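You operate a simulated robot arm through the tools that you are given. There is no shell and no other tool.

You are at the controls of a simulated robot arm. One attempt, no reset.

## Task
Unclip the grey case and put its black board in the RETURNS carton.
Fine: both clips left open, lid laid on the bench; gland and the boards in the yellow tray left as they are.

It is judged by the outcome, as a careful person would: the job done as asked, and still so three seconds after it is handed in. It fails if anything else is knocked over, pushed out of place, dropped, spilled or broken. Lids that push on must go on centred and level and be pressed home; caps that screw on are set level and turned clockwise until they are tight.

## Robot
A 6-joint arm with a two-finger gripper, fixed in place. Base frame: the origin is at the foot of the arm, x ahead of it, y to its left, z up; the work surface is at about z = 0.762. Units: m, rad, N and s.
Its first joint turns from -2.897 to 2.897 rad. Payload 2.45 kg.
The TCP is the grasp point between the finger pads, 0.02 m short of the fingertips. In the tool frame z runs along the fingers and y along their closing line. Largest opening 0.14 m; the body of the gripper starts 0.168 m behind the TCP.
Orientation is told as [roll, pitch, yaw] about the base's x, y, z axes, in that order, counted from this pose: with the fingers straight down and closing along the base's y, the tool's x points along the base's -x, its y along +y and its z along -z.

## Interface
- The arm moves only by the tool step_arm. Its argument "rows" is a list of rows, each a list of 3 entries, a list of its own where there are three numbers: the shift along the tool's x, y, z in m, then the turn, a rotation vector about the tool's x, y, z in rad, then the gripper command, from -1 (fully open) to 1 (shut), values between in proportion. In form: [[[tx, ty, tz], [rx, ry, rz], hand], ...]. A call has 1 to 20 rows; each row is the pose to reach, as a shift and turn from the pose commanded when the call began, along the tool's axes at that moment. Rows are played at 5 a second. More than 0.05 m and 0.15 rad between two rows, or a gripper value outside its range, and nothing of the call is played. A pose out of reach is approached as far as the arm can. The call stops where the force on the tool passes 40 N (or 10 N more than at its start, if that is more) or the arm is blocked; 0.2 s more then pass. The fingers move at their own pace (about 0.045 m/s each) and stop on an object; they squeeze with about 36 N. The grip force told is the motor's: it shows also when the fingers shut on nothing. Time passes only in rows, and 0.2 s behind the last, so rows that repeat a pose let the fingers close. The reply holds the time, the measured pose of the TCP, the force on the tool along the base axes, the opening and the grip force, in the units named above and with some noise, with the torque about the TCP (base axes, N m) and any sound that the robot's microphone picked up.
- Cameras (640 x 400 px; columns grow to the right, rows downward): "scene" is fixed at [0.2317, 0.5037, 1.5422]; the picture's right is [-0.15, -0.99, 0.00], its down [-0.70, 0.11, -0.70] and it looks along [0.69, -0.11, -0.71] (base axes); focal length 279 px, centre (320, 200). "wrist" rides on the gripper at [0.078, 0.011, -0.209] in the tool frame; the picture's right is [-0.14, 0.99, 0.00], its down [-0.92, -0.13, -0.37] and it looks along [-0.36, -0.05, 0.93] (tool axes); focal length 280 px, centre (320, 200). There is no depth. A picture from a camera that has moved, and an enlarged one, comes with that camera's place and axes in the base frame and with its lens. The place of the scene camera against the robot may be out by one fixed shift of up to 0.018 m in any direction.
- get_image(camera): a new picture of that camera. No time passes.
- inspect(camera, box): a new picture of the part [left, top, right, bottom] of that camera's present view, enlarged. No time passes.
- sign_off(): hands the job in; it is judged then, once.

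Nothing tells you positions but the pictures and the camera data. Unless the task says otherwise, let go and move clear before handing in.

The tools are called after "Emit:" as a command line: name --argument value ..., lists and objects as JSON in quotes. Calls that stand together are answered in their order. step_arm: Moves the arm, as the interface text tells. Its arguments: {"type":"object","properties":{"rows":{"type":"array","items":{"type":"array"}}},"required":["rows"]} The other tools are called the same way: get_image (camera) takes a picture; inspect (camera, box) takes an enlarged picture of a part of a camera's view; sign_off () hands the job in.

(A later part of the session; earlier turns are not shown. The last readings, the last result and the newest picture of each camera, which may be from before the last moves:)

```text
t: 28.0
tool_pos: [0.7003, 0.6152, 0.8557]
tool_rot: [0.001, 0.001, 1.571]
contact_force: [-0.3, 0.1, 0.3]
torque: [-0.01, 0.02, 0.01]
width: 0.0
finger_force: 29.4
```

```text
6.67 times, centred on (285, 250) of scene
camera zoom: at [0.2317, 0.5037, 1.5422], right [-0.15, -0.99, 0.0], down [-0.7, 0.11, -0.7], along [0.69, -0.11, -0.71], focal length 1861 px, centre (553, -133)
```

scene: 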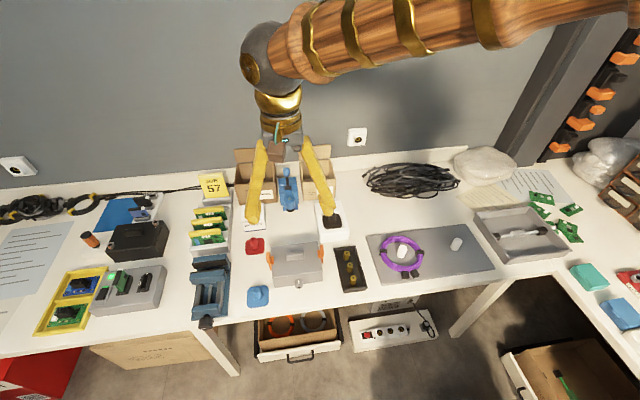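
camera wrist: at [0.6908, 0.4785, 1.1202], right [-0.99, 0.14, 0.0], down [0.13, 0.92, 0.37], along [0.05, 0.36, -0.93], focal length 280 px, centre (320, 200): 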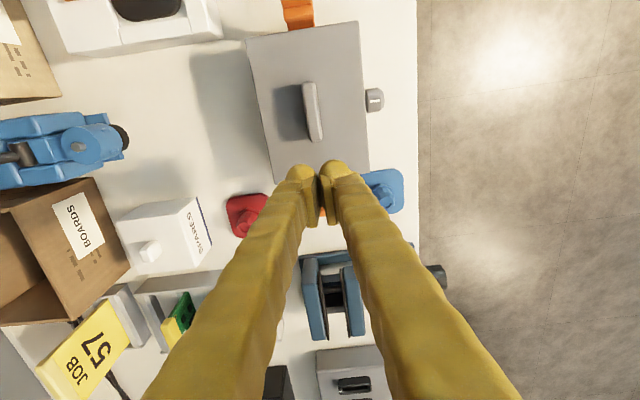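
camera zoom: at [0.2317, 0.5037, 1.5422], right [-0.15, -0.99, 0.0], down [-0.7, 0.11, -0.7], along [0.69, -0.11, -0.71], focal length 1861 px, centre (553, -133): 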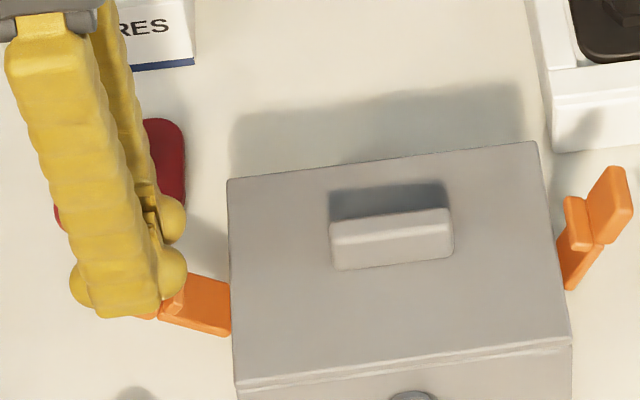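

The left clip now stands much wider, with almost no force. I'll ease a bit further out and down, then lift away to look.

Emit:
step_arm --rows '[[[-0.004, 0, 0.006], [0, 0, 0], 1], [[-0.008, 0, 0.012], [0, 0, 0], 1], [[-0.012, 0, 0.017], [0, 0, 0], 1], [[-0.012, 0, 0.017], [0, 0, 0], 1], [[-0.012, 0, -0.02], [0, 0, 0], 1], [[-0.012, 0, -0.06], [0, 0, 0], 1], [[0.02, 0, -0.07], [0, 0, 0], 1], [[0.06, 0, -0.07], [0, 0, 0], 1]]'

Emit:
inspect --camera "scene" --box '[240, 220, 330, 280]'

```text
t: 28.6
tool_pos: [0.7009, 0.6211, 0.8506]
tool_rot: [-0.004, -0.003, 1.57]
contact_force: [-0.4, -3.0, 19.0]
torque: [0.03, 0.03, -0.03]
width: 0.006
finger_force: 28.9
stopped in row 2: the force on the tool passed its limit at 49 N (the readings are from after the stop); the commanded pose is now the measured one
```

```text
6.67 times, centred on (285, 250) of scene
camera zoom: at [0.2317, 0.5037, 1.5422], right [-0.15, -0.99, 0.0], down [-0.7, 0.11, -0.7], along [0.69, -0.11, -0.71], focal length 1861 px, centre (553, -133)
```

zoom: 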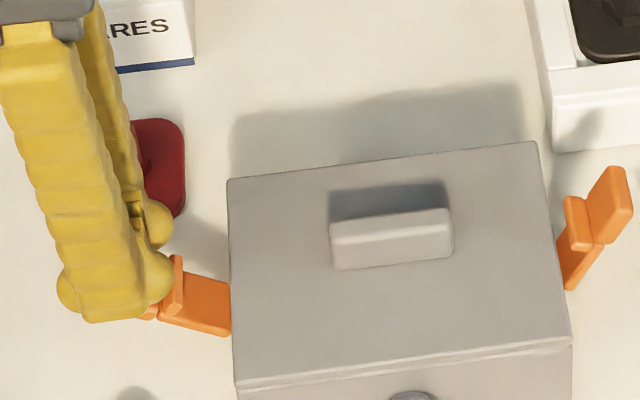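

The left clip has reached its stop, so that one is fully open. I'll lift off and look at it.

Emit:
step_arm --rows '[[[0, 0, -0.01], [0, 0, 0], 1], [[0, 0, -0.04], [0, 0, 0], 1], [[0, 0, -0.065], [0, 0, 0], 1], [[0.04, 0, -0.065], [0, 0, 0], 1], [[0.08, 0, -0.065], [0, 0, 0], 1], [[0.12, 0, -0.065], [0, 0, 0], 1]]'

Emit:
inspect --camera "scene" --box '[240, 220, 330, 280]'

Emit:
get_image --camera "wrist"

```text
t: 30.0
tool_pos: [0.7013, 0.498, 0.916]
tool_rot: [0.0, 0.0, 1.572]
contact_force: [-1.1, -0.4, -0.8]
torque: [-0.02, -0.01, 0.01]
width: 0.0
finger_force: 29.1
```

```text
6.67 times, centred on (285, 250) of scene
camera zoom: at [0.2317, 0.5037, 1.5422], right [-0.15, -0.99, 0.0], down [-0.7, 0.11, -0.7], along [0.69, -0.11, -0.71], focal length 1861 px, centre (553, -133)
```

zoom: 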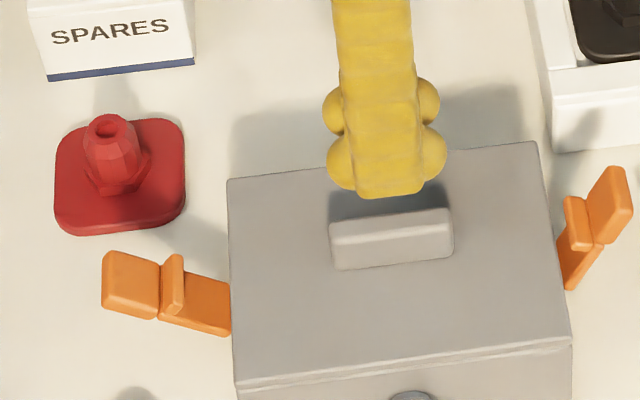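

```text
taken
camera wrist: at [0.6913, 0.4186, 1.1246], right [-0.99, 0.14, 0.0], down [0.13, 0.92, 0.37], along [0.05, 0.37, -0.93], focal length 280 px, centre (320, 200)
```

wrist: 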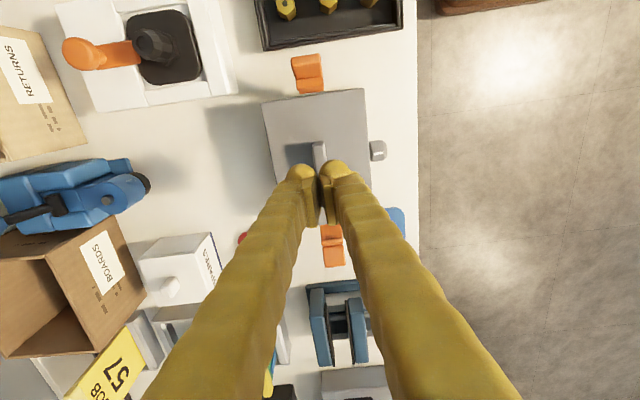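

The left clip is wide open and stays there. Now I'll do the same on the right clip, keeping the tips above the black tray and its brass spacers (tops near 0.815).

Emit:
step_arm --rows '[[[0.03, 0, 0], [0, 0, 0], 1], [[0.057, 0, 0], [0, 0, 0], 1], [[0.057, 0, 0.03], [0, 0, 0], 1], [[0.057, 0, 0.059], [0, 0, 0], 1], [[0.067, 0, 0.059], [0, 0, 0], 1], [[0.077, 0, 0.059], [0, 0, 0], 1], [[0.085, 0, 0.059], [0, 0, 0], 1], [[0.092, 0, 0.059], [0, 0, 0], 1], [[0.099, 0, 0.059], [0, 0, 0], 1], [[0.106, 0, 0.059], [0, 0, 0], 1], [[0.114, 0, 0.06], [0, 0, 0], 1], [[0.117, 0, 0.062], [0, 0, 0], 1]]'

Emit:
inspect --camera "scene" --box '[270, 220, 360, 280]'

```text
t: 32.6
tool_pos: [0.7011, 0.3852, 0.8527]
tool_rot: [0.0, 0.0, 1.571]
contact_force: [0.8, 0.3, -0.3]
torque: [0.0, -0.01, 0.0]
width: 0.0
finger_force: 29.2
```

```text
6.67 times, centred on (315, 250) of scene
camera zoom: at [0.2317, 0.5037, 1.5422], right [-0.15, -0.99, 0.0], down [-0.7, 0.11, -0.7], along [0.69, -0.11, -0.71], focal length 1861 px, centre (353, -133)
```

zoom: 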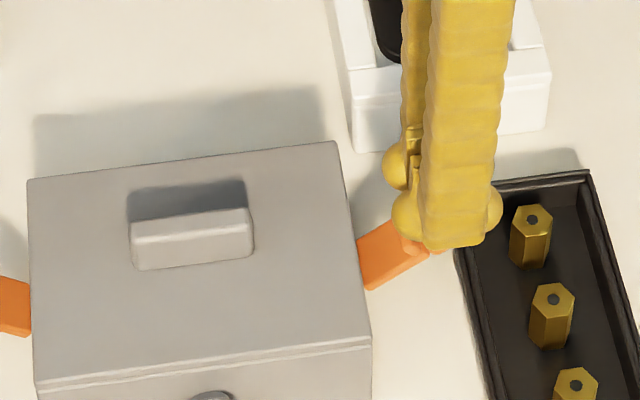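

The right clip has swung out equally far. I'll lift, return over the handle and look again.

Emit:
step_arm --rows '[[[0, 0, -0.03], [0, 0, 0], 1], [[0, 0, -0.06], [0, 0, 0], 1], [[-0.04, 0.0, -0.06], [0, 0, 0], 0.5], [[-0.08, 0.001, -0.06], [0, 0, 0], 0.2], [[-0.1155, 0.001, -0.06], [0, 0, 0], 0.2], [[-0.1155, 0.001, -0.06], [0, 0, 0], 0.2]]'

Emit:
inspect --camera "scene" --box '[240, 215, 360, 290]'

Emit:
inspect --camera "wrist" --box '[200, 60, 440, 210]'

```text
t: 34.0
tool_pos: [0.7009, 0.4997, 0.9116]
tool_rot: [0.001, 0.0, 1.571]
contact_force: [0.4, -0.1, 0.4]
torque: [0.01, 0.01, -0.02]
width: 0.0557
finger_force: 0.1
```

```text
5.33 times, centred on (300, 252) of scene
camera zoom: at [0.2317, 0.5037, 1.5422], right [-0.15, -0.99, 0.0], down [-0.7, 0.11, -0.7], along [0.69, -0.11, -0.71], focal length 1489 px, centre (427, -80)
```

zoom: 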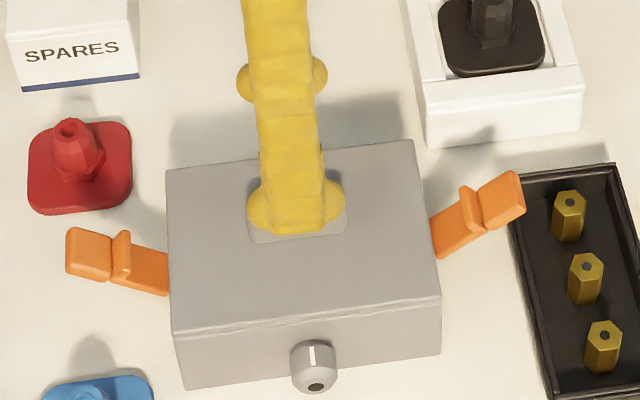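

```text
2.67 times, centred on (320, 135) of wrist
camera zoom: at [0.6899, 0.4202, 1.1198], right [-0.99, 0.14, 0.0], down [0.13, 0.92, 0.37], along [0.05, 0.37, -0.93], focal length 748 px, centre (320, 373)
```

zoom: 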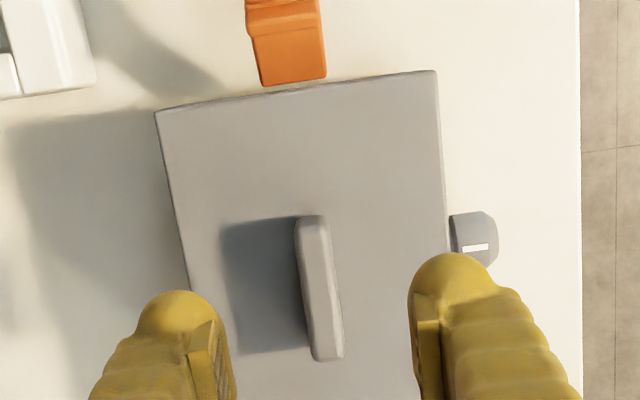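

Both clips are wide open and the gripper is centred on the handle. I'll come down, clamp it and try a small lift.

Emit:
step_arm --rows '[[[0, 0, 0.03], [0, 0, 0], 0.2], [[0, 0, 0.055], [0, 0, 0], 0.2], [[0, 0, 0.064], [0, 0, 0], 0.2], [[0, 0, 0.064], [0, 0, 0], 0.6], [[0, 0, 0.064], [0, 0, 0], 0.7], [[0, 0, 0.064], [0, 0, 0], 1], [[0, 0, 0.064], [0, 0, 0], 1], [[0, 0, 0.064], [0, 0, 0], 1]]'

```text
t: 35.8
tool_pos: [0.6995, 0.5006, 0.8485]
tool_rot: [-0.002, 0.0, 1.572]
contact_force: [0.8, -0.3, -0.9]
torque: [0.03, 0.0, -0.02]
width: 0.0126
finger_force: 36.3
```

Emit:
step_arm --rows '[[[0, 0, -0.002], [0, 0, 0], 1], [[0, 0, -0.004], [0, 0, 0], 1], [[0, 0, -0.006], [0, 0, 0], 1]]'

Emit:
inspect --camera "scene" --box '[240, 215, 360, 290]'

```text
t: 36.6
tool_pos: [0.6992, 0.4993, 0.8551]
tool_rot: [-0.001, 0.001, 1.571]
contact_force: [0.7, 0.2, -0.3]
torque: [-0.05, 0.03, -0.01]
width: 0.0127
finger_force: 36.2
```

```text
5.33 times, centred on (300, 252) of scene
camera zoom: at [0.2317, 0.5037, 1.5422], right [-0.15, -0.99, 0.0], down [-0.7, 0.11, -0.7], along [0.69, -0.11, -0.71], focal length 1489 px, centre (427, -80)
```

zoom: 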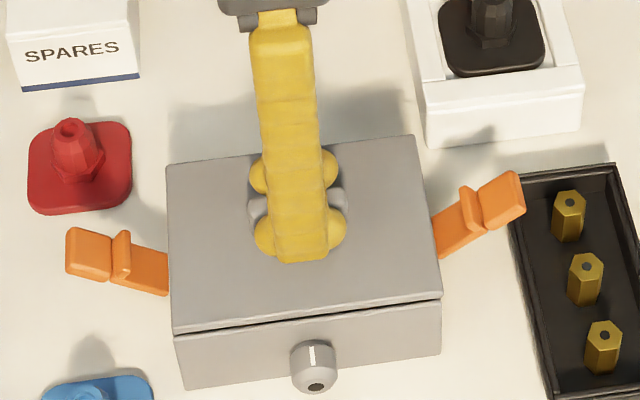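

The lid comes free with no load. I'll lift it straight up.

Emit:
step_arm --rows '[[[0, 0, -0.01], [0, 0, 0], 1], [[0, 0, -0.025], [0, 0, 0], 1], [[0, 0, -0.045], [0, 0, 0], 1], [[0, 0, -0.07], [0, 0, 0], 1], [[0, 0, -0.1], [0, 0, 0], 1], [[0, 0, -0.13], [0, 0, 0], 1], [[0, 0, -0.16], [0, 0, 0], 1], [[0, 0, -0.19], [0, 0, 0], 1]]'

Emit:
get_image --camera "scene"

Emit:
get_image --camera "wrist"

Emit:
inspect --camera "scene" --box '[240, 215, 360, 290]'

```text
t: 38.4
tool_pos: [0.6987, 0.4984, 1.0439]
tool_rot: [0.0, 0.0, 1.57]
contact_force: [-0.2, 0.0, -0.8]
torque: [-0.01, 0.03, 0.05]
width: 0.0126
finger_force: 35.9
```

```text
taken
```

scene: 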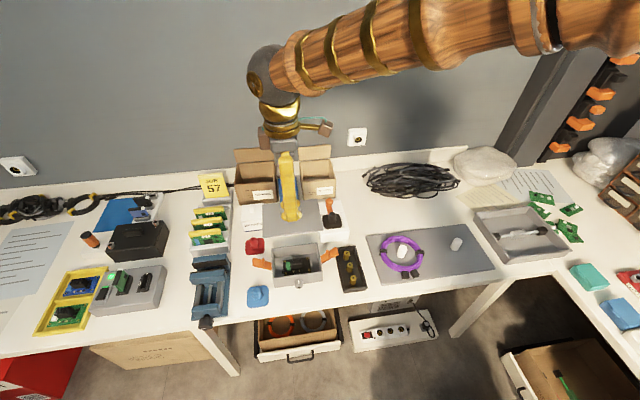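

```text
taken
camera wrist: at [0.6895, 0.4195, 1.2523], right [-0.99, 0.14, 0.0], down [0.13, 0.92, 0.37], along [0.05, 0.37, -0.93], focal length 280 px, centre (320, 200)
```

wrist: 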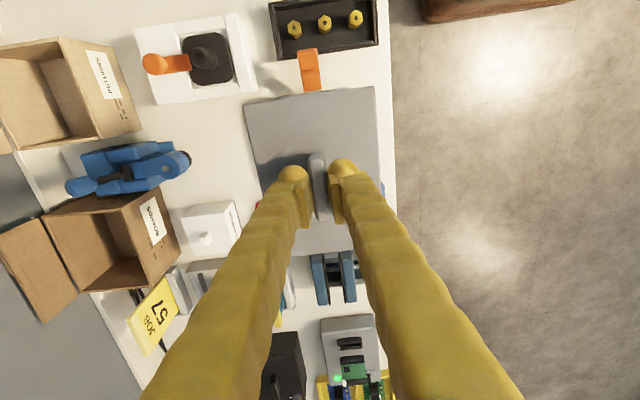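

```text
5.33 times, centred on (300, 252) of scene
camera zoom: at [0.2317, 0.5037, 1.5422], right [-0.15, -0.99, 0.0], down [-0.7, 0.11, -0.7], along [0.69, -0.11, -0.71], focal length 1489 px, centre (427, -80)
```

zoom: 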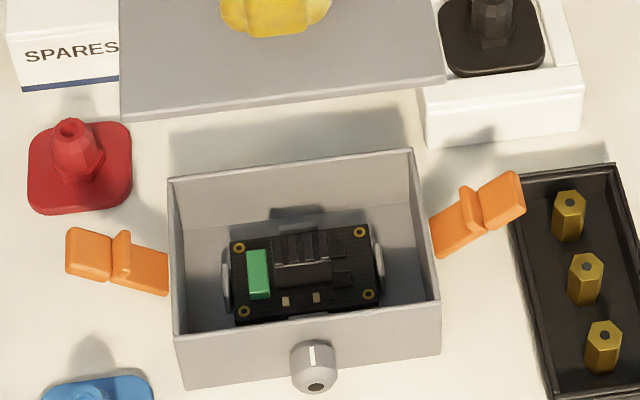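

The lid is off, and the black board lies flat inside the case between two grey pieces. There's clear bench around x 0.86, y 0.195, between the grey mat and the cable coil, so I'll carry the lid there first.

Emit:
step_arm --rows '[[[0.04, 0, 0], [0, 0, 0], 1], [[0.08, 0, 0], [0, 0, 0], 1], [[0.12, -0.0, 0], [0, 0, 0], 1], [[0.16, -0.01, 0], [0, 0, 0], 1], [[0.2, -0.03, 0], [0, 0, 0], 1], [[0.24, -0.06, 0], [0, 0, 0], 1], [[0.27, -0.09, 0], [0, 0, 0], 1], [[0.29, -0.12, 0], [0, 0, 0], 1], [[0.303, -0.15, 0], [0, 0, 0], 1], [[0.303, -0.16, 0], [0, 0, 0], 1], [[0.303, -0.16, 0.03], [0, 0, 0], 1], [[0.303, -0.16, 0.06], [0, 0, 0], 1]]'

Emit:
get_image --camera "scene"

Emit:
get_image --camera "wrist"

```text
t: 41.0
tool_pos: [0.8607, 0.1954, 0.9853]
tool_rot: [0.0, 0.0, 1.571]
contact_force: [-0.3, 1.3, -0.5]
torque: [0.0, 0.02, 0.01]
width: 0.0124
finger_force: 36.4
```

```text
taken
```

scene: 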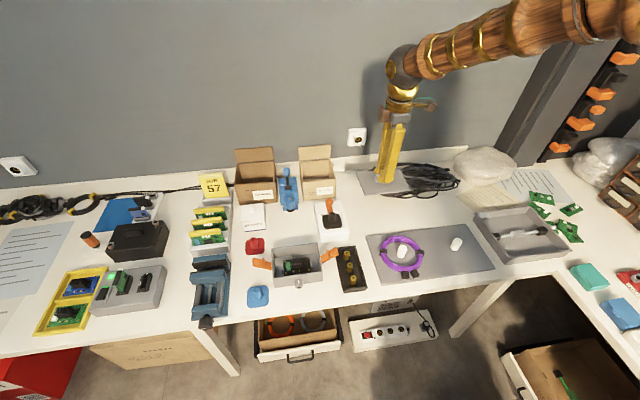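

```text
taken
camera wrist: at [0.8502, 0.1155, 1.1933], right [-0.99, 0.14, 0.0], down [0.13, 0.92, 0.37], along [0.05, 0.37, -0.93], focal length 280 px, centre (320, 200)
```

wrist: 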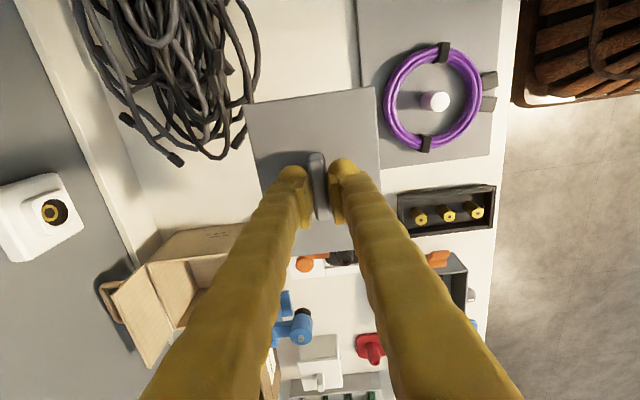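

The spot below is clear of the mat, the cable coil and the cable ends. I'll lower the lid and feel for the bench.

Emit:
step_arm --rows '[[[0, 0, 0.04], [0, 0, 0], 1], [[0, 0, 0.08], [0, 0, 0], 1], [[0, 0, 0.12], [0, 0, 0], 1], [[0, 0, 0.15], [0, 0, 0], 1], [[0, 0, 0.17], [0, 0, 0], 1], [[0, 0, 0.176], [0, 0, 0], 1], [[0, 0, 0.176], [0, 0, 0], 1]]'

Emit:
inspect --camera "scene" --box '[335, 160, 455, 240]'

```text
t: 42.2
tool_pos: [0.8581, 0.1966, 0.8272]
tool_rot: [0.0, -0.001, 1.571]
contact_force: [-29.2, -4.9, 40.7]
torque: [-0.13, 0.64, -0.01]
width: 0.0059
finger_force: 31.4
stopped in row 5: the force on the tool passed its limit at 106 N (the readings are from after the stop); the commanded pose is now the measured one
```

```text
5.00 times, centred on (395, 200) of scene
camera zoom: at [0.2317, 0.5037, 1.5422], right [-0.15, -0.99, 0.0], down [-0.7, 0.11, -0.7], along [0.69, -0.11, -0.71], focal length 1396 px, centre (-55, 200)
```

zoom: 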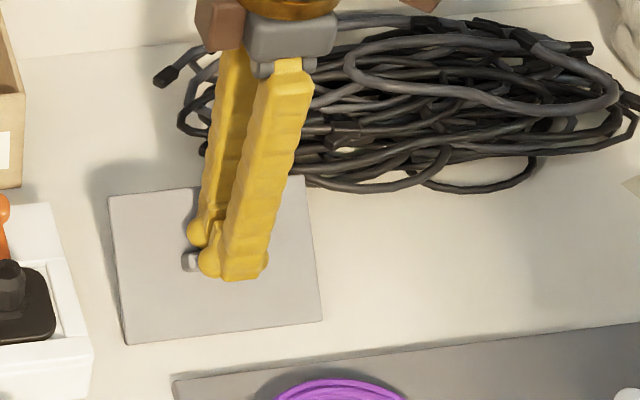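

The descent stopped early with a hard contact: the lid seems tilted, its far edge raised near the cable coil. Before moving anything I'll look closely.

Emit:
get_image --camera "wrist"

Emit:
inspect --camera "wrist" --box '[200, 40, 420, 240]'

Emit:
inspect --camera "scene" --box '[345, 180, 425, 230]'

```text
taken
camera wrist: at [0.8478, 0.1173, 1.0358], right [-0.99, 0.14, 0.0], down [0.13, 0.92, 0.37], along [0.05, 0.37, -0.93], focal length 280 px, centre (320, 200)
```

wrist: 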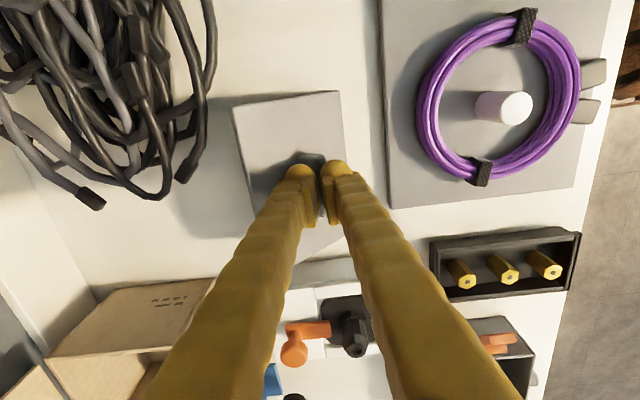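

```text
2.00 times, centred on (310, 140) of wrist
camera zoom: at [0.8478, 0.1173, 1.0358], right [-0.99, 0.14, 0.0], down [0.13, 0.92, 0.37], along [0.05, 0.37, -0.93], focal length 561 px, centre (340, 320)
```

zoom: 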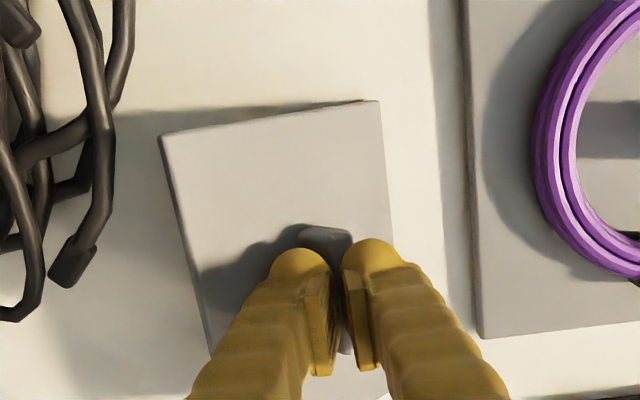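

```text
8.00 times, centred on (385, 205) of scene
camera zoom: at [0.2317, 0.5037, 1.5422], right [-0.15, -0.99, 0.0], down [-0.7, 0.11, -0.7], along [0.69, -0.11, -0.71], focal length 2233 px, centre (-200, 160)
```

zoom: 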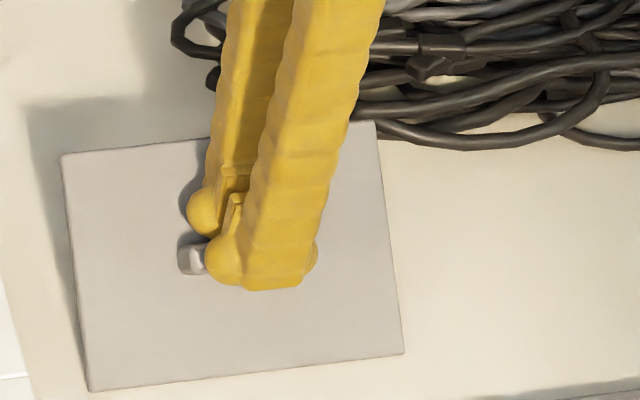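

The lid is tilted about 20°: its near edge rests on the bench, its far edge is propped up on the coil side, and the handle has squeezed out of the fingers. I'll rise slowly straight up and check how it rests.

Emit:
step_arm --rows '[[[0, 0, -0.003], [0, 0, 0], 1], [[0, 0, -0.008], [0, 0, 0], 1], [[0, 0, -0.02], [0, 0, 0], 0.8], [[0, 0, -0.04], [0, 0, 0], 0.2], [[0, 0, -0.08], [0, 0, 0], 0.2], [[0, 0, -0.12], [0, 0, 0], 0.2]]'

Emit:
get_image --camera "wrist"

Emit:
inspect --camera "scene" --box '[335, 160, 455, 240]'

```text
t: 43.6
tool_pos: [0.8588, 0.1964, 0.9432]
tool_rot: [-0.002, -0.001, 1.569]
contact_force: [-0.7, -0.1, 0.1]
torque: [0.0, 0.05, -0.02]
width: 0.0557
finger_force: 0.1
```

```text
taken
camera wrist: at [0.8485, 0.1167, 1.1517], right [-0.99, 0.14, 0.0], down [0.13, 0.92, 0.37], along [0.05, 0.37, -0.93], focal length 280 px, centre (320, 200)
```

wrist: 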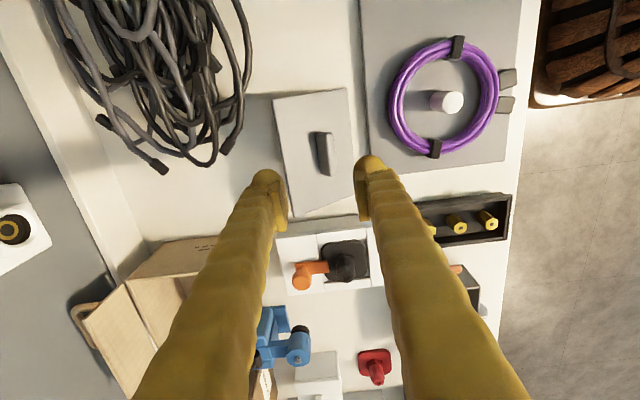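

```text
5.00 times, centred on (395, 200) of scene
camera zoom: at [0.2317, 0.5037, 1.5422], right [-0.15, -0.99, 0.0], down [-0.7, 0.11, -0.7], along [0.69, -0.11, -0.71], focal length 1396 px, centre (-55, 200)
```

zoom: 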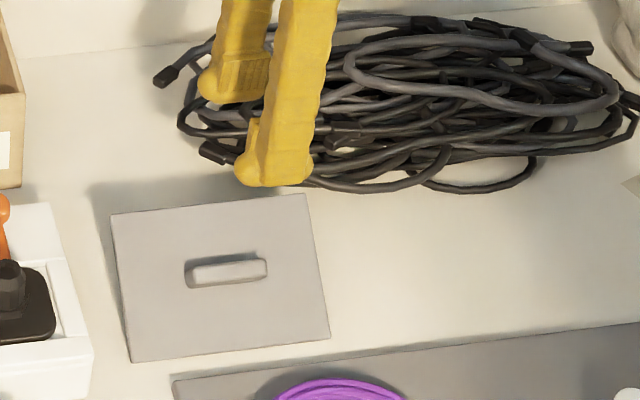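

The lid is still resting tilted, far edge raised. I'll zoom in to see what is propping it.

Emit:
inspect --camera "scene" --box '[350, 190, 406, 235]'

Emit:
inspect --camera "wrist" --box '[220, 70, 380, 230]'

Emit:
get_image --camera "scene"

```text
8.89 times, centred on (378, 212) of scene
camera zoom: at [0.2317, 0.5037, 1.5422], right [-0.15, -0.99, 0.0], down [-0.7, 0.11, -0.7], along [0.69, -0.11, -0.71], focal length 2481 px, centre (-196, 89)
```

zoom: 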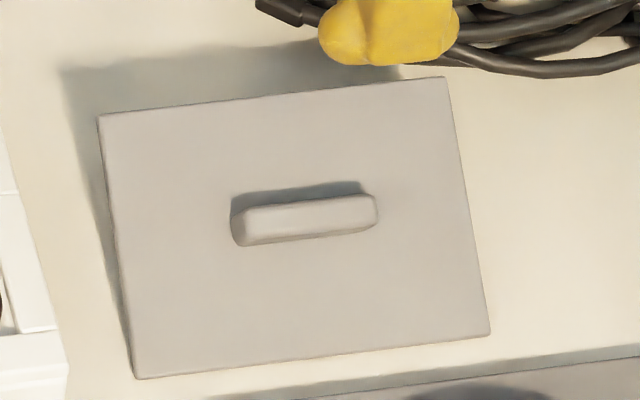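

```text
2.50 times, centred on (300, 150) of wrist
camera zoom: at [0.8485, 0.1167, 1.1517], right [-0.99, 0.14, 0.0], down [0.13, 0.92, 0.37], along [0.05, 0.37, -0.93], focal length 701 px, centre (370, 325)
```

zoom: 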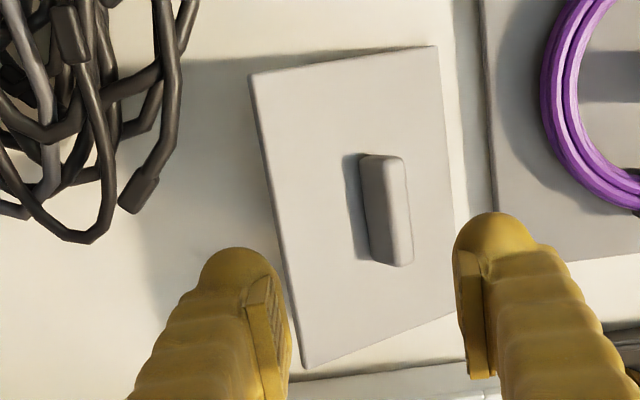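

```text
taken
```

scene: 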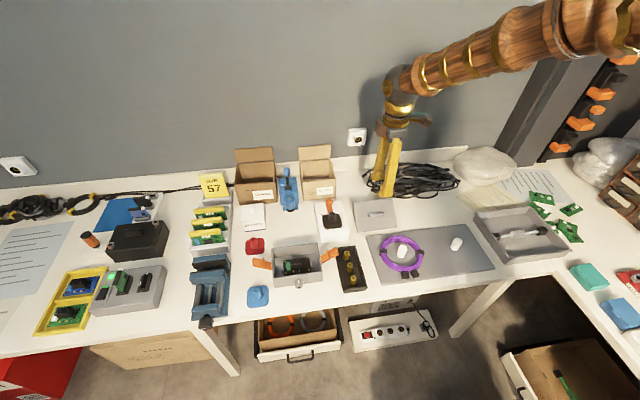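

Triangulating the lid puts its near edge on the bench at x≈0.817 and its far edge up at z≈0.80, a tilt of about 25° about y. That spot is too close to the coil, so I'll tilt the gripper to match and take hold of the handle again. I'll then lay the lid in the larger clear area behind the case, x 0.76–0.94, y 0.42–0.59.

Emit:
step_arm --rows '[[[0, 0.01, 0.0], [0.11, 0, 0], 0.2], [[0, 0.02, 0.0], [0.22, 0, 0], 0.2], [[0, 0.03, 0.02], [0.33, 0, 0], 0.2], [[0, 0.0416, 0.05], [0.436, 0, 0], 0.2], [[-0.001, 0.0416, 0.0757], [0.436, 0, 0], 0.2], [[-0.001, 0.0416, 0.0757], [0.436, 0, 0], 0.2]]'

Emit:
get_image --camera "wrist"

Emit:
inspect --camera "scene" --box '[335, 170, 425, 235]'

```text
t: 45.0
tool_pos: [0.8183, 0.1962, 0.8674]
tool_rot: [-0.442, 0.0, 1.572]
contact_force: [0.3, 0.0, -0.5]
torque: [-0.01, 0.01, 0.0]
width: 0.0559
finger_force: 0.2
```

```text
taken
camera wrist: at [0.7197, 0.1166, 1.052], right [-0.9, 0.14, -0.42], down [-0.04, 0.92, 0.39], along [0.44, 0.37, -0.82], focal length 280 px, centre (320, 200)
```

wrist: 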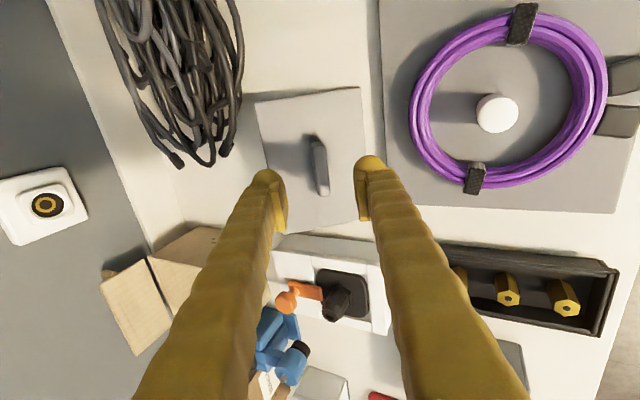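

```text
6.15 times, centred on (380, 202) of scene
camera zoom: at [0.2317, 0.5037, 1.5422], right [-0.15, -0.99, 0.0], down [-0.7, 0.11, -0.7], along [0.69, -0.11, -0.71], focal length 1718 px, centre (-49, 185)
```

zoom: 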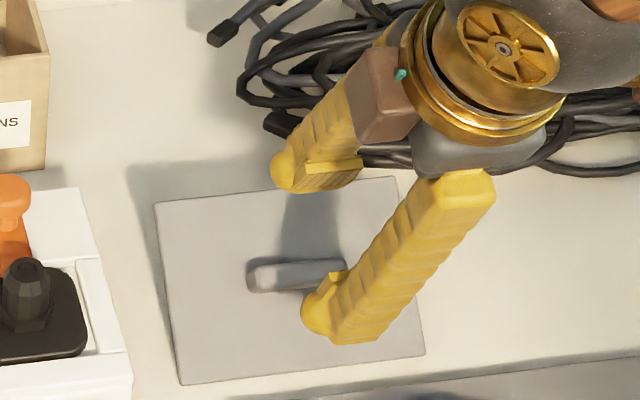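

Emit:
inspect --camera "wrist" --box '[230, 70, 390, 240]'

```text
2.35 times, centred on (310, 155) of wrist
camera zoom: at [0.7197, 0.1166, 1.052], right [-0.9, 0.14, -0.42], down [-0.04, 0.92, 0.39], along [0.44, 0.37, -0.82], focal length 660 px, centre (344, 306)
```

zoom: 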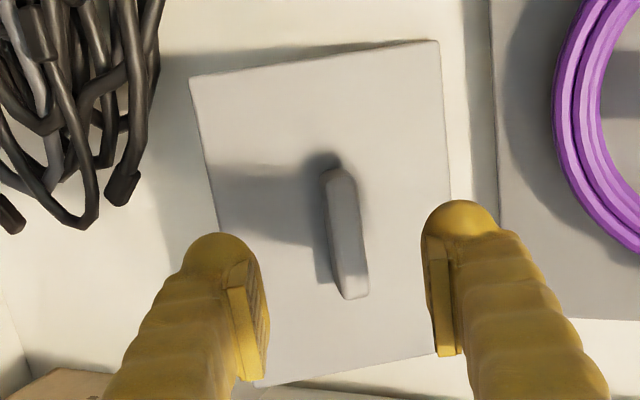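

The handle lines up well with the tilted gripper. I'll approach along the fingers most of the way, with a slight extra tilt, and check.

Emit:
step_arm --rows '[[[0.002, 0.0, 0.02], [0.03, 0, 0], 0.2], [[0.003, 0.0, 0.04], [0.04, 0, 0], 0.2], [[0.003, 0.0, 0.055], [0.04, 0, 0], 0.2], [[0.003, 0.0, 0.055], [0.04, 0, 0], 0.2]]'

Emit:
inspect --camera "wrist" --box '[230, 70, 390, 240]'

Emit:
inspect --camera "scene" --box '[345, 180, 415, 230]'

```text
t: 46.0
tool_pos: [0.8417, 0.1939, 0.8197]
tool_rot: [-0.478, -0.002, 1.57]
contact_force: [0.7, -0.8, 0.2]
torque: [-0.01, 0.02, -0.02]
width: 0.0559
finger_force: 0.1
```

```text
2.35 times, centred on (310, 155) of wrist
camera zoom: at [0.7375, 0.1147, 0.999], right [-0.88, 0.14, -0.46], down [-0.06, 0.92, 0.39], along [0.47, 0.37, -0.8], focal length 660 px, centre (344, 306)
```

zoom: 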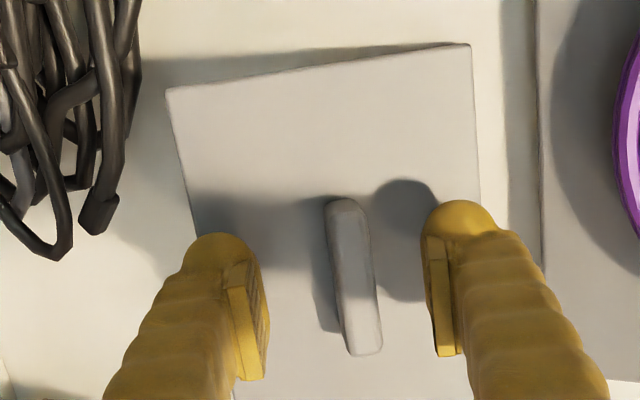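

```text
8.00 times, centred on (380, 205) of scene
camera zoom: at [0.2317, 0.5037, 1.5422], right [-0.15, -0.99, 0.0], down [-0.7, 0.11, -0.7], along [0.69, -0.11, -0.71], focal length 2233 px, centre (-160, 160)
```

zoom: 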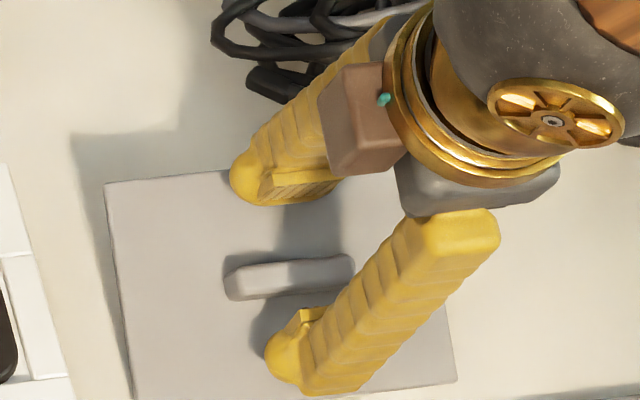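

The fingers now straddle the handle with about half a centimetre still to go. I'll advance 5 mm and close.

Emit:
step_arm --rows '[[[0.0, 0.002, 0.003], [0, 0, 0], 0.2], [[0.0, 0.003, 0.005], [0, 0, 0], 0.2], [[0.0, 0.003, 0.005], [0, 0, 0], 0.6], [[0.0, 0.003, 0.005], [0, 0, 0], 0.7], [[0.0, 0.003, 0.005], [0, 0, 0], 1], [[0.0, 0.003, 0.005], [0, 0, 0], 1], [[0.0, 0.003, 0.005], [0, 0, 0], 1]]'

Emit:
inspect --camera "wrist" --box '[230, 70, 390, 240]'

Emit:
inspect --camera "scene" --box '[345, 180, 415, 230]'

```text
t: 47.6
tool_pos: [0.8413, 0.1941, 0.8144]
tool_rot: [-0.479, -0.002, 1.57]
contact_force: [-1.1, 0.4, 0.4]
torque: [0.01, -0.04, 0.02]
width: 0.0129
finger_force: 36.1
```

```text
2.35 times, centred on (310, 155) of wrist
camera zoom: at [0.7362, 0.1154, 0.9938], right [-0.88, 0.14, -0.46], down [-0.06, 0.92, 0.39], along [0.47, 0.37, -0.8], focal length 660 px, centre (344, 306)
```

zoom: 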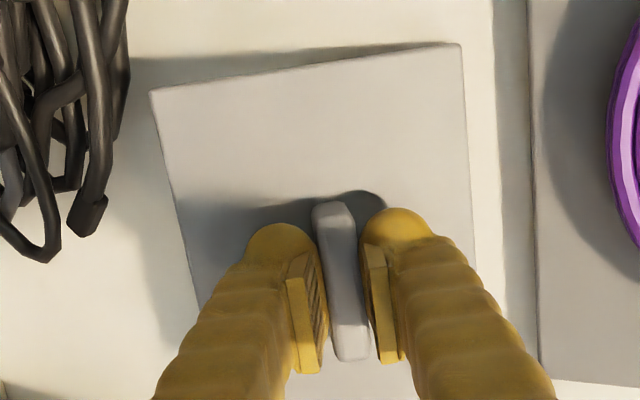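

```text
8.00 times, centred on (380, 205) of scene
camera zoom: at [0.2317, 0.5037, 1.5422], right [-0.15, -0.99, 0.0], down [-0.7, 0.11, -0.7], along [0.69, -0.11, -0.71], focal length 2233 px, centre (-160, 160)
```

zoom: 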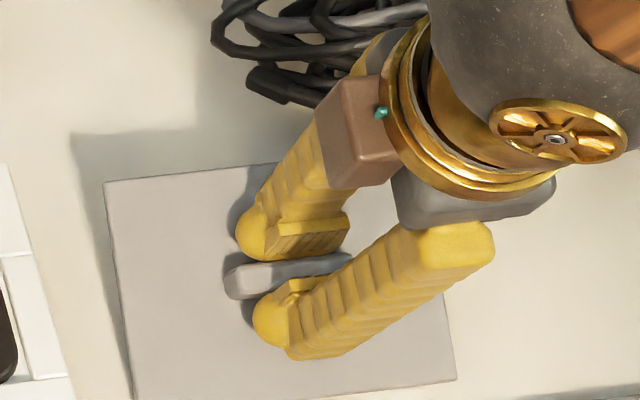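

The grip reads 12.9 mm but may be shallow. I'll reopen, advance 4 mm more along the fingers and check for contact.

Emit:
step_arm --rows '[[[0.0, 0.0, 0.0], [0, 0, 0], 0.5], [[0.0, 0.0, 0.0], [0, 0, 0], 0.5], [[0.0, 0.0, 0.002], [0, 0, 0], 0.5], [[0.0, 0.0, 0.004], [0, 0, 0], 0.5], [[0.0, 0.0, 0.004], [0, 0, 0], 0.5]]'

```text
t: 48.8
tool_pos: [0.8435, 0.1957, 0.8089]
tool_rot: [-0.478, -0.002, 1.57]
contact_force: [-0.3, 0.3, -0.2]
torque: [0.01, -0.03, 0.04]
width: 0.0351
finger_force: 0.0
```

Emit:
step_arm --rows '[[[0.0, 0.0, 0.002], [0, 0, 0], 0.5], [[0.0, 0.0, 0.004], [0, 0, 0], 0.5], [[0.0, 0.0, 0.004], [0, 0, 0], 0.5]]'

Emit:
inspect --camera "wrist" --box '[230, 70, 390, 240]'

```text
t: 49.6
tool_pos: [0.8467, 0.1952, 0.8063]
tool_rot: [-0.48, -0.002, 1.57]
contact_force: [-0.6, -0.4, -0.6]
torque: [-0.01, 0.0, 0.03]
width: 0.0351
finger_force: 0.0
```

```text
2.35 times, centred on (310, 155) of wrist
camera zoom: at [0.7396, 0.1151, 0.9865], right [-0.88, 0.14, -0.46], down [-0.06, 0.92, 0.39], along [0.47, 0.37, -0.8], focal length 660 px, centre (344, 306)
```

zoom: 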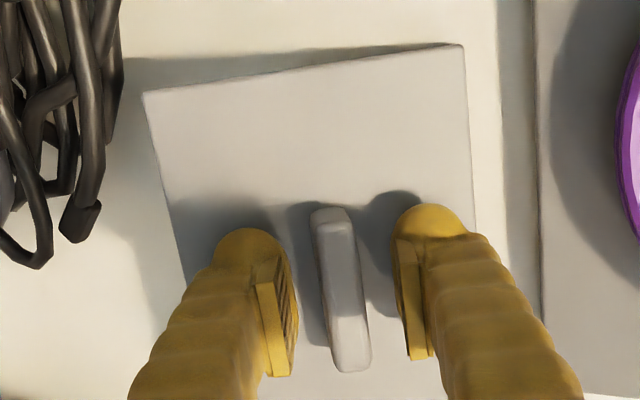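

Emit:
step_arm --rows '[[[0.0, 0.0, 0.002], [0, 0, 0], 0.5], [[0.0, 0.0, 0.004], [0, 0, 0], 0.5], [[0.0, 0.0, 0.006], [0, 0, 0], 0.5], [[0.0, 0.0, 0.006], [0, 0, 0], 0.5]]'

Emit:
inspect --camera "scene" --box '[345, 180, 415, 230]'

```text
t: 50.2
tool_pos: [0.8467, 0.1956, 0.8063]
tool_rot: [-0.48, -0.002, 1.57]
contact_force: [-12.2, -0.9, 14.7]
torque: [-0.03, -0.43, -0.04]
width: 0.0328
finger_force: 0.0
stopped in row 3: the force on the tool passed its limit at 46 N (the readings are from after the stop); the commanded pose is now the measured one
```

```text
8.00 times, centred on (380, 205) of scene
camera zoom: at [0.2317, 0.5037, 1.5422], right [-0.15, -0.99, 0.0], down [-0.7, 0.11, -0.7], along [0.69, -0.11, -0.71], focal length 2233 px, centre (-160, 160)
```

zoom: 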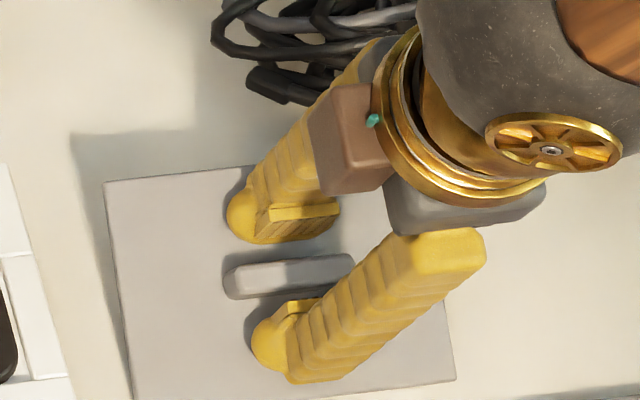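

The tips have reached the lid surface, so depth is good. I'll back off 2 mm and clamp.

Emit:
step_arm --rows '[[[0.0, 0.0, -0.002], [0, 0, 0], 0.5], [[0.0, 0.0, -0.002], [0, 0, 0], 0.7], [[0.0, 0.0, -0.002], [0, 0, 0], 1], [[0.0, 0.0, -0.002], [0, 0, 0], 1], [[0.0, 0.0, -0.002], [0, 0, 0], 1], [[0.0, 0.0, -0.002], [0, 0, 0], 1]]'

```text
t: 51.6
tool_pos: [0.8459, 0.1951, 0.8074]
tool_rot: [-0.479, -0.002, 1.571]
contact_force: [-1.7, -0.3, 0.9]
torque: [-0.07, -0.12, -0.04]
width: 0.0128
finger_force: 36.0
```

Emit:
step_arm --rows '[[[0, -0.0046, -0.0089], [0, 0, 0], 1], [[0, -0.0115, -0.0222], [0, 0, 0], 1], [[0, -0.023, -0.0444], [0, 0, 0], 1], [[0, -0.0414, -0.08], [0, 0, 0], 1]]'

Emit:
get_image --camera "scene"

Emit:
inspect --camera "scene" --box '[335, 150, 435, 235]'

```text
t: 52.6
tool_pos: [0.8453, 0.1934, 0.8977]
tool_rot: [-0.482, 0.0, 1.571]
contact_force: [0.5, -0.1, -0.4]
torque: [-0.03, -0.03, 0.02]
width: 0.0127
finger_force: 36.5
```

```text
taken
```

scene: 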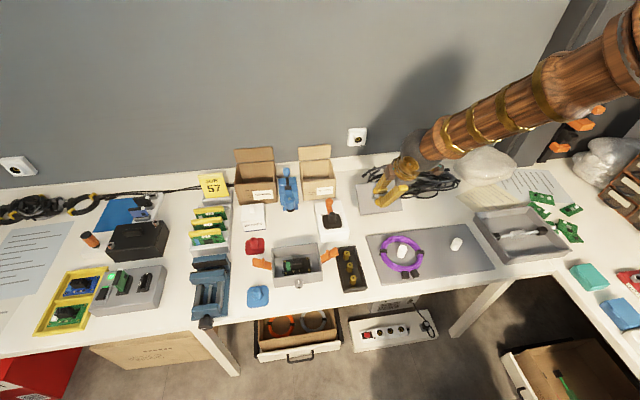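

```text
4.71 times, centred on (385, 192) of scene
camera zoom: at [0.2317, 0.5037, 1.5422], right [-0.15, -0.99, 0.0], down [-0.7, 0.11, -0.7], along [0.69, -0.11, -0.71], focal length 1314 px, centre (14, 235)
```

zoom: 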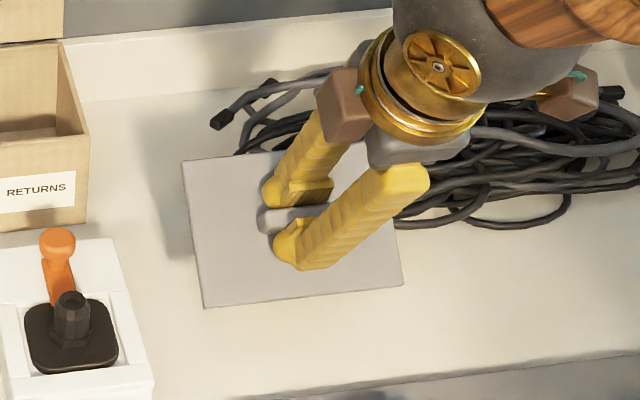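

The lid is firmly held and clear, and nothing underneath it has been disturbed. I'll raise it and level the gripper.

Emit:
step_arm --rows '[[[0, -0.0161, -0.0311], [-0.06, 0, 0], 1], [[0, -0.0322, -0.0622], [-0.18, 0, 0], 1], [[0, -0.0483, -0.0932], [-0.3, 0, 0], 1], [[0, -0.0598, -0.1154], [-0.42, 0, 0], 1], [[0, -0.0598, -0.1154], [-0.479, 0, 0], 1], [[0, -0.0598, -0.1154], [-0.479, 0, 0], 1]]'

Emit:
get_image --camera "scene"

Emit:
get_image --camera "wrist"

```text
t: 54.0
tool_pos: [0.846, 0.1933, 1.0269]
tool_rot: [0.0, -0.002, 1.57]
contact_force: [0.1, -0.5, -0.3]
torque: [0.0, -0.01, 0.03]
width: 0.0126
finger_force: 35.8
```

```text
taken
```

scene: 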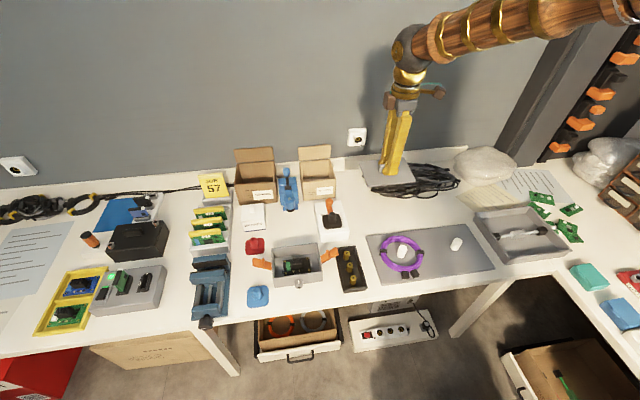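

```text
taken
camera wrist: at [0.8353, 0.1139, 1.2362], right [-0.99, 0.14, 0.0], down [0.13, 0.92, 0.37], along [0.05, 0.37, -0.93], focal length 280 px, centre (320, 200)
```

wrist: 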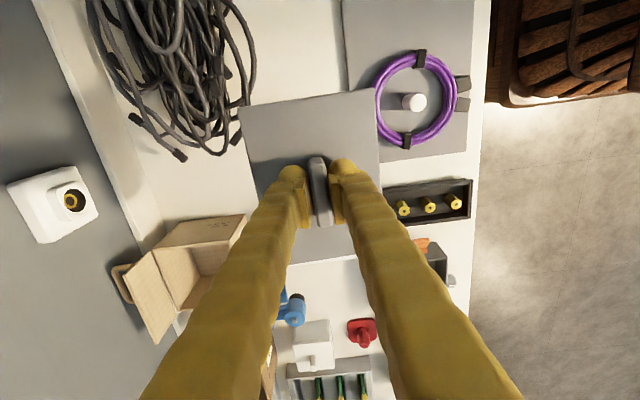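

The lid is level in the grip. I'll carry it across to (0.825, 0.505), behind the open case.

Emit:
step_arm --rows '[[[-0.04, 0.005, 0], [0, 0, 0], 1], [[-0.08, 0.01, 0], [0, 0, 0], 1], [[-0.12, 0.015, 0], [0, 0, 0], 1], [[-0.16, 0.021, 0], [0, 0, 0], 1], [[-0.2, 0.021, 0], [0, 0, 0], 1], [[-0.24, 0.021, 0], [0, 0, 0], 1], [[-0.28, 0.021, 0], [0, 0, 0], 1], [[-0.312, 0.021, 0], [0, 0, 0], 1], [[-0.312, 0.021, 0.02], [0, 0, 0], 1], [[-0.312, 0.021, 0.05], [0, 0, 0], 1], [[-0.312, 0.021, 0.08], [0, 0, 0], 1], [[-0.312, 0.021, 0.08], [0, 0, 0], 1]]'

Emit:
inspect --camera "scene" --box '[230, 160, 350, 260]'

Emit:
get_image --camera "wrist"

```text
t: 56.6
tool_pos: [0.8256, 0.5061, 0.9467]
tool_rot: [-0.001, -0.002, 1.57]
contact_force: [0.6, 0.0, -0.5]
torque: [-0.02, 0.01, -0.03]
width: 0.0127
finger_force: 36.0
```

```text
4.00 times, centred on (290, 210) of scene
camera zoom: at [0.2317, 0.5037, 1.5422], right [-0.15, -0.99, 0.0], down [-0.7, 0.11, -0.7], along [0.69, -0.11, -0.71], focal length 1116 px, centre (440, 160)
```

zoom: 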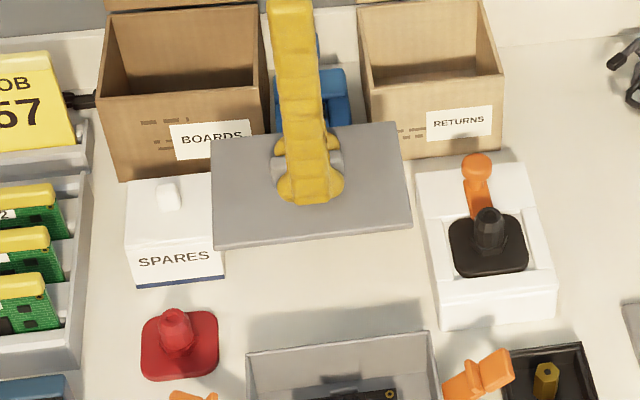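

```text
taken
camera wrist: at [0.8152, 0.4277, 1.1556], right [-0.99, 0.14, 0.0], down [0.13, 0.92, 0.37], along [0.05, 0.37, -0.93], focal length 280 px, centre (320, 200)
```

wrist: 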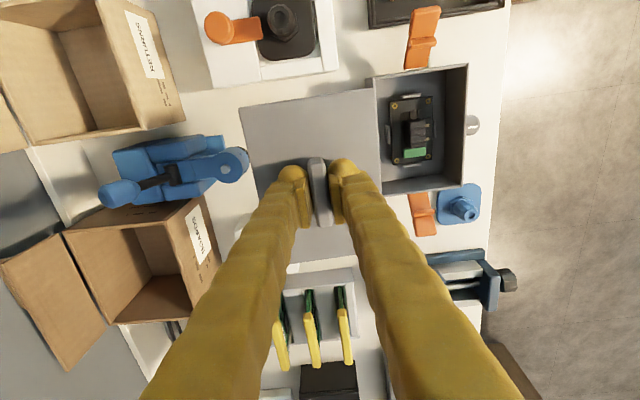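

Clearances look good on all sides: 2 cm or so to the case, lever box and toggle clamp. I'll lower slowly.

Emit:
step_arm --rows '[[[0, 0, 0.02], [0, 0, 0], 1], [[0, 0, 0.04], [0, 0, 0], 1], [[0, 0, 0.06], [0, 0, 0], 1], [[0, 0, 0.075], [0, 0, 0], 1], [[0, 0, 0.085], [0, 0, 0], 1], [[0, 0, 0.095], [0, 0, 0], 1], [[0, 0, 0.1], [0, 0, 0], 1]]'

Emit:
inspect --camera "scene" --box '[230, 180, 350, 280]'

```text
t: 58.2
tool_pos: [0.8245, 0.5062, 0.8451]
tool_rot: [-0.002, -0.001, 1.569]
contact_force: [0.0, 1.5, 0.0]
torque: [0.02, 0.06, 0.01]
width: 0.0125
finger_force: 36.3
```

```text
4.00 times, centred on (290, 230) of scene
camera zoom: at [0.2317, 0.5037, 1.5422], right [-0.15, -0.99, 0.0], down [-0.7, 0.11, -0.7], along [0.69, -0.11, -0.71], focal length 1116 px, centre (440, 80)
```

zoom: 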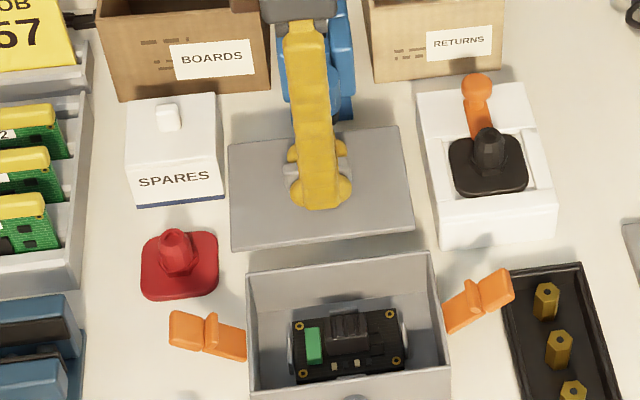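

Emit:
step_arm --rows '[[[0, 0, 0.005], [0, 0, 0], 1], [[0, 0, 0.01], [0, 0, 0], 1], [[0, 0, 0.015], [0, 0, 0], 1], [[0, 0, 0.02], [0, 0, 0], 1], [[0, 0, 0.025], [0, 0, 0], 1], [[0, 0, 0.03], [0, 0, 0], 1]]'

Emit:
inspect --camera "scene" --box '[250, 190, 330, 250]'

```text
t: 59.6
tool_pos: [0.825, 0.5073, 0.8174]
tool_rot: [-0.001, -0.002, 1.571]
contact_force: [-1.0, -0.1, -0.7]
torque: [0.01, 0.01, -0.03]
width: 0.0124
finger_force: 35.8
```

```text
6.67 times, centred on (290, 220) of scene
camera zoom: at [0.2317, 0.5037, 1.5422], right [-0.15, -0.99, 0.0], down [-0.7, 0.11, -0.7], along [0.69, -0.11, -0.71], focal length 1861 px, centre (520, 67)
```

zoom: 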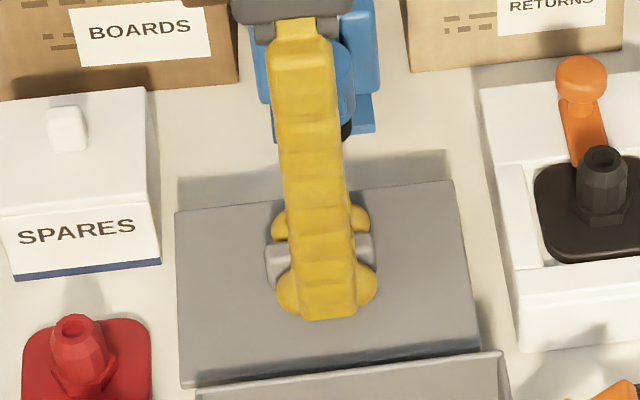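

Emit:
step_arm --rows '[[[0, 0, 0.004], [0, 0, 0], 1], [[0, 0, 0.008], [0, 0, 0], 1], [[0, 0, 0.012], [0, 0, 0], 1], [[0, 0, 0.015], [0, 0, 0], 1], [[0, 0, 0.017], [0, 0, 0], 1], [[0, 0, 0.019], [0, 0, 0], 1]]'

```text
t: 61.0
tool_pos: [0.826, 0.5079, 0.7976]
tool_rot: [-0.001, -0.003, 1.57]
contact_force: [-0.8, 0.1, -1.1]
torque: [-0.01, 0.0, 0.01]
width: 0.0127
finger_force: 35.8
```

Emit:
step_arm --rows '[[[0, 0, 0.002], [0, 0, 0], 1], [[0, 0, 0.004], [0, 0, 0], 1], [[0, 0, 0.006], [0, 0, 0], 1], [[0, 0, 0.007], [0, 0, 0], 1], [[0, 0, 0.008], [0, 0, 0], 1], [[0, 0, 0.009], [0, 0, 0], 1], [[0, 0, 0.01], [0, 0, 0], 1]]'

Emit:
inspect --camera "scene" --box '[250, 190, 330, 250]'

```text
t: 62.6
tool_pos: [0.8256, 0.5066, 0.7878]
tool_rot: [-0.002, -0.001, 1.571]
contact_force: [-0.4, 0.0, 0.3]
torque: [0.03, 0.03, 0.02]
width: 0.0124
finger_force: 36.6
```

```text
6.67 times, centred on (290, 220) of scene
camera zoom: at [0.2317, 0.5037, 1.5422], right [-0.15, -0.99, 0.0], down [-0.7, 0.11, -0.7], along [0.69, -0.11, -0.71], focal length 1861 px, centre (520, 67)
```

zoom: 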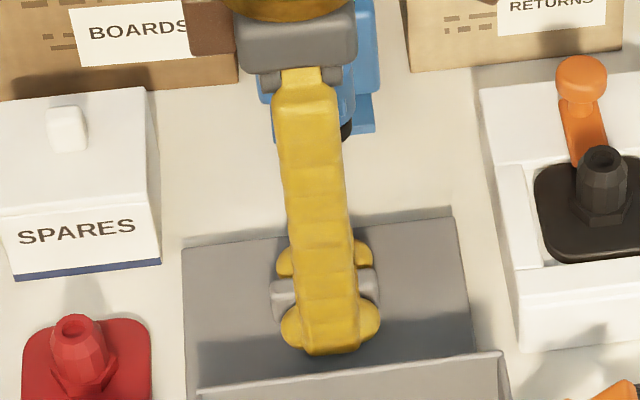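

Emit:
step_arm --rows '[[[0, 0, 0.001], [0, 0, 0], 1], [[0, 0, 0.002], [0, 0, 0], 1], [[0, 0, 0.003], [0, 0, 0], 1], [[0, 0, 0.003], [0, 0, 0], 1]]'

```text
t: 63.6
tool_pos: [0.825, 0.5081, 0.7858]
tool_rot: [-0.002, -0.001, 1.57]
contact_force: [-2.5, 0.5, 18.7]
torque: [0.15, 0.02, 0.03]
width: 0.0122
finger_force: 36.0
```

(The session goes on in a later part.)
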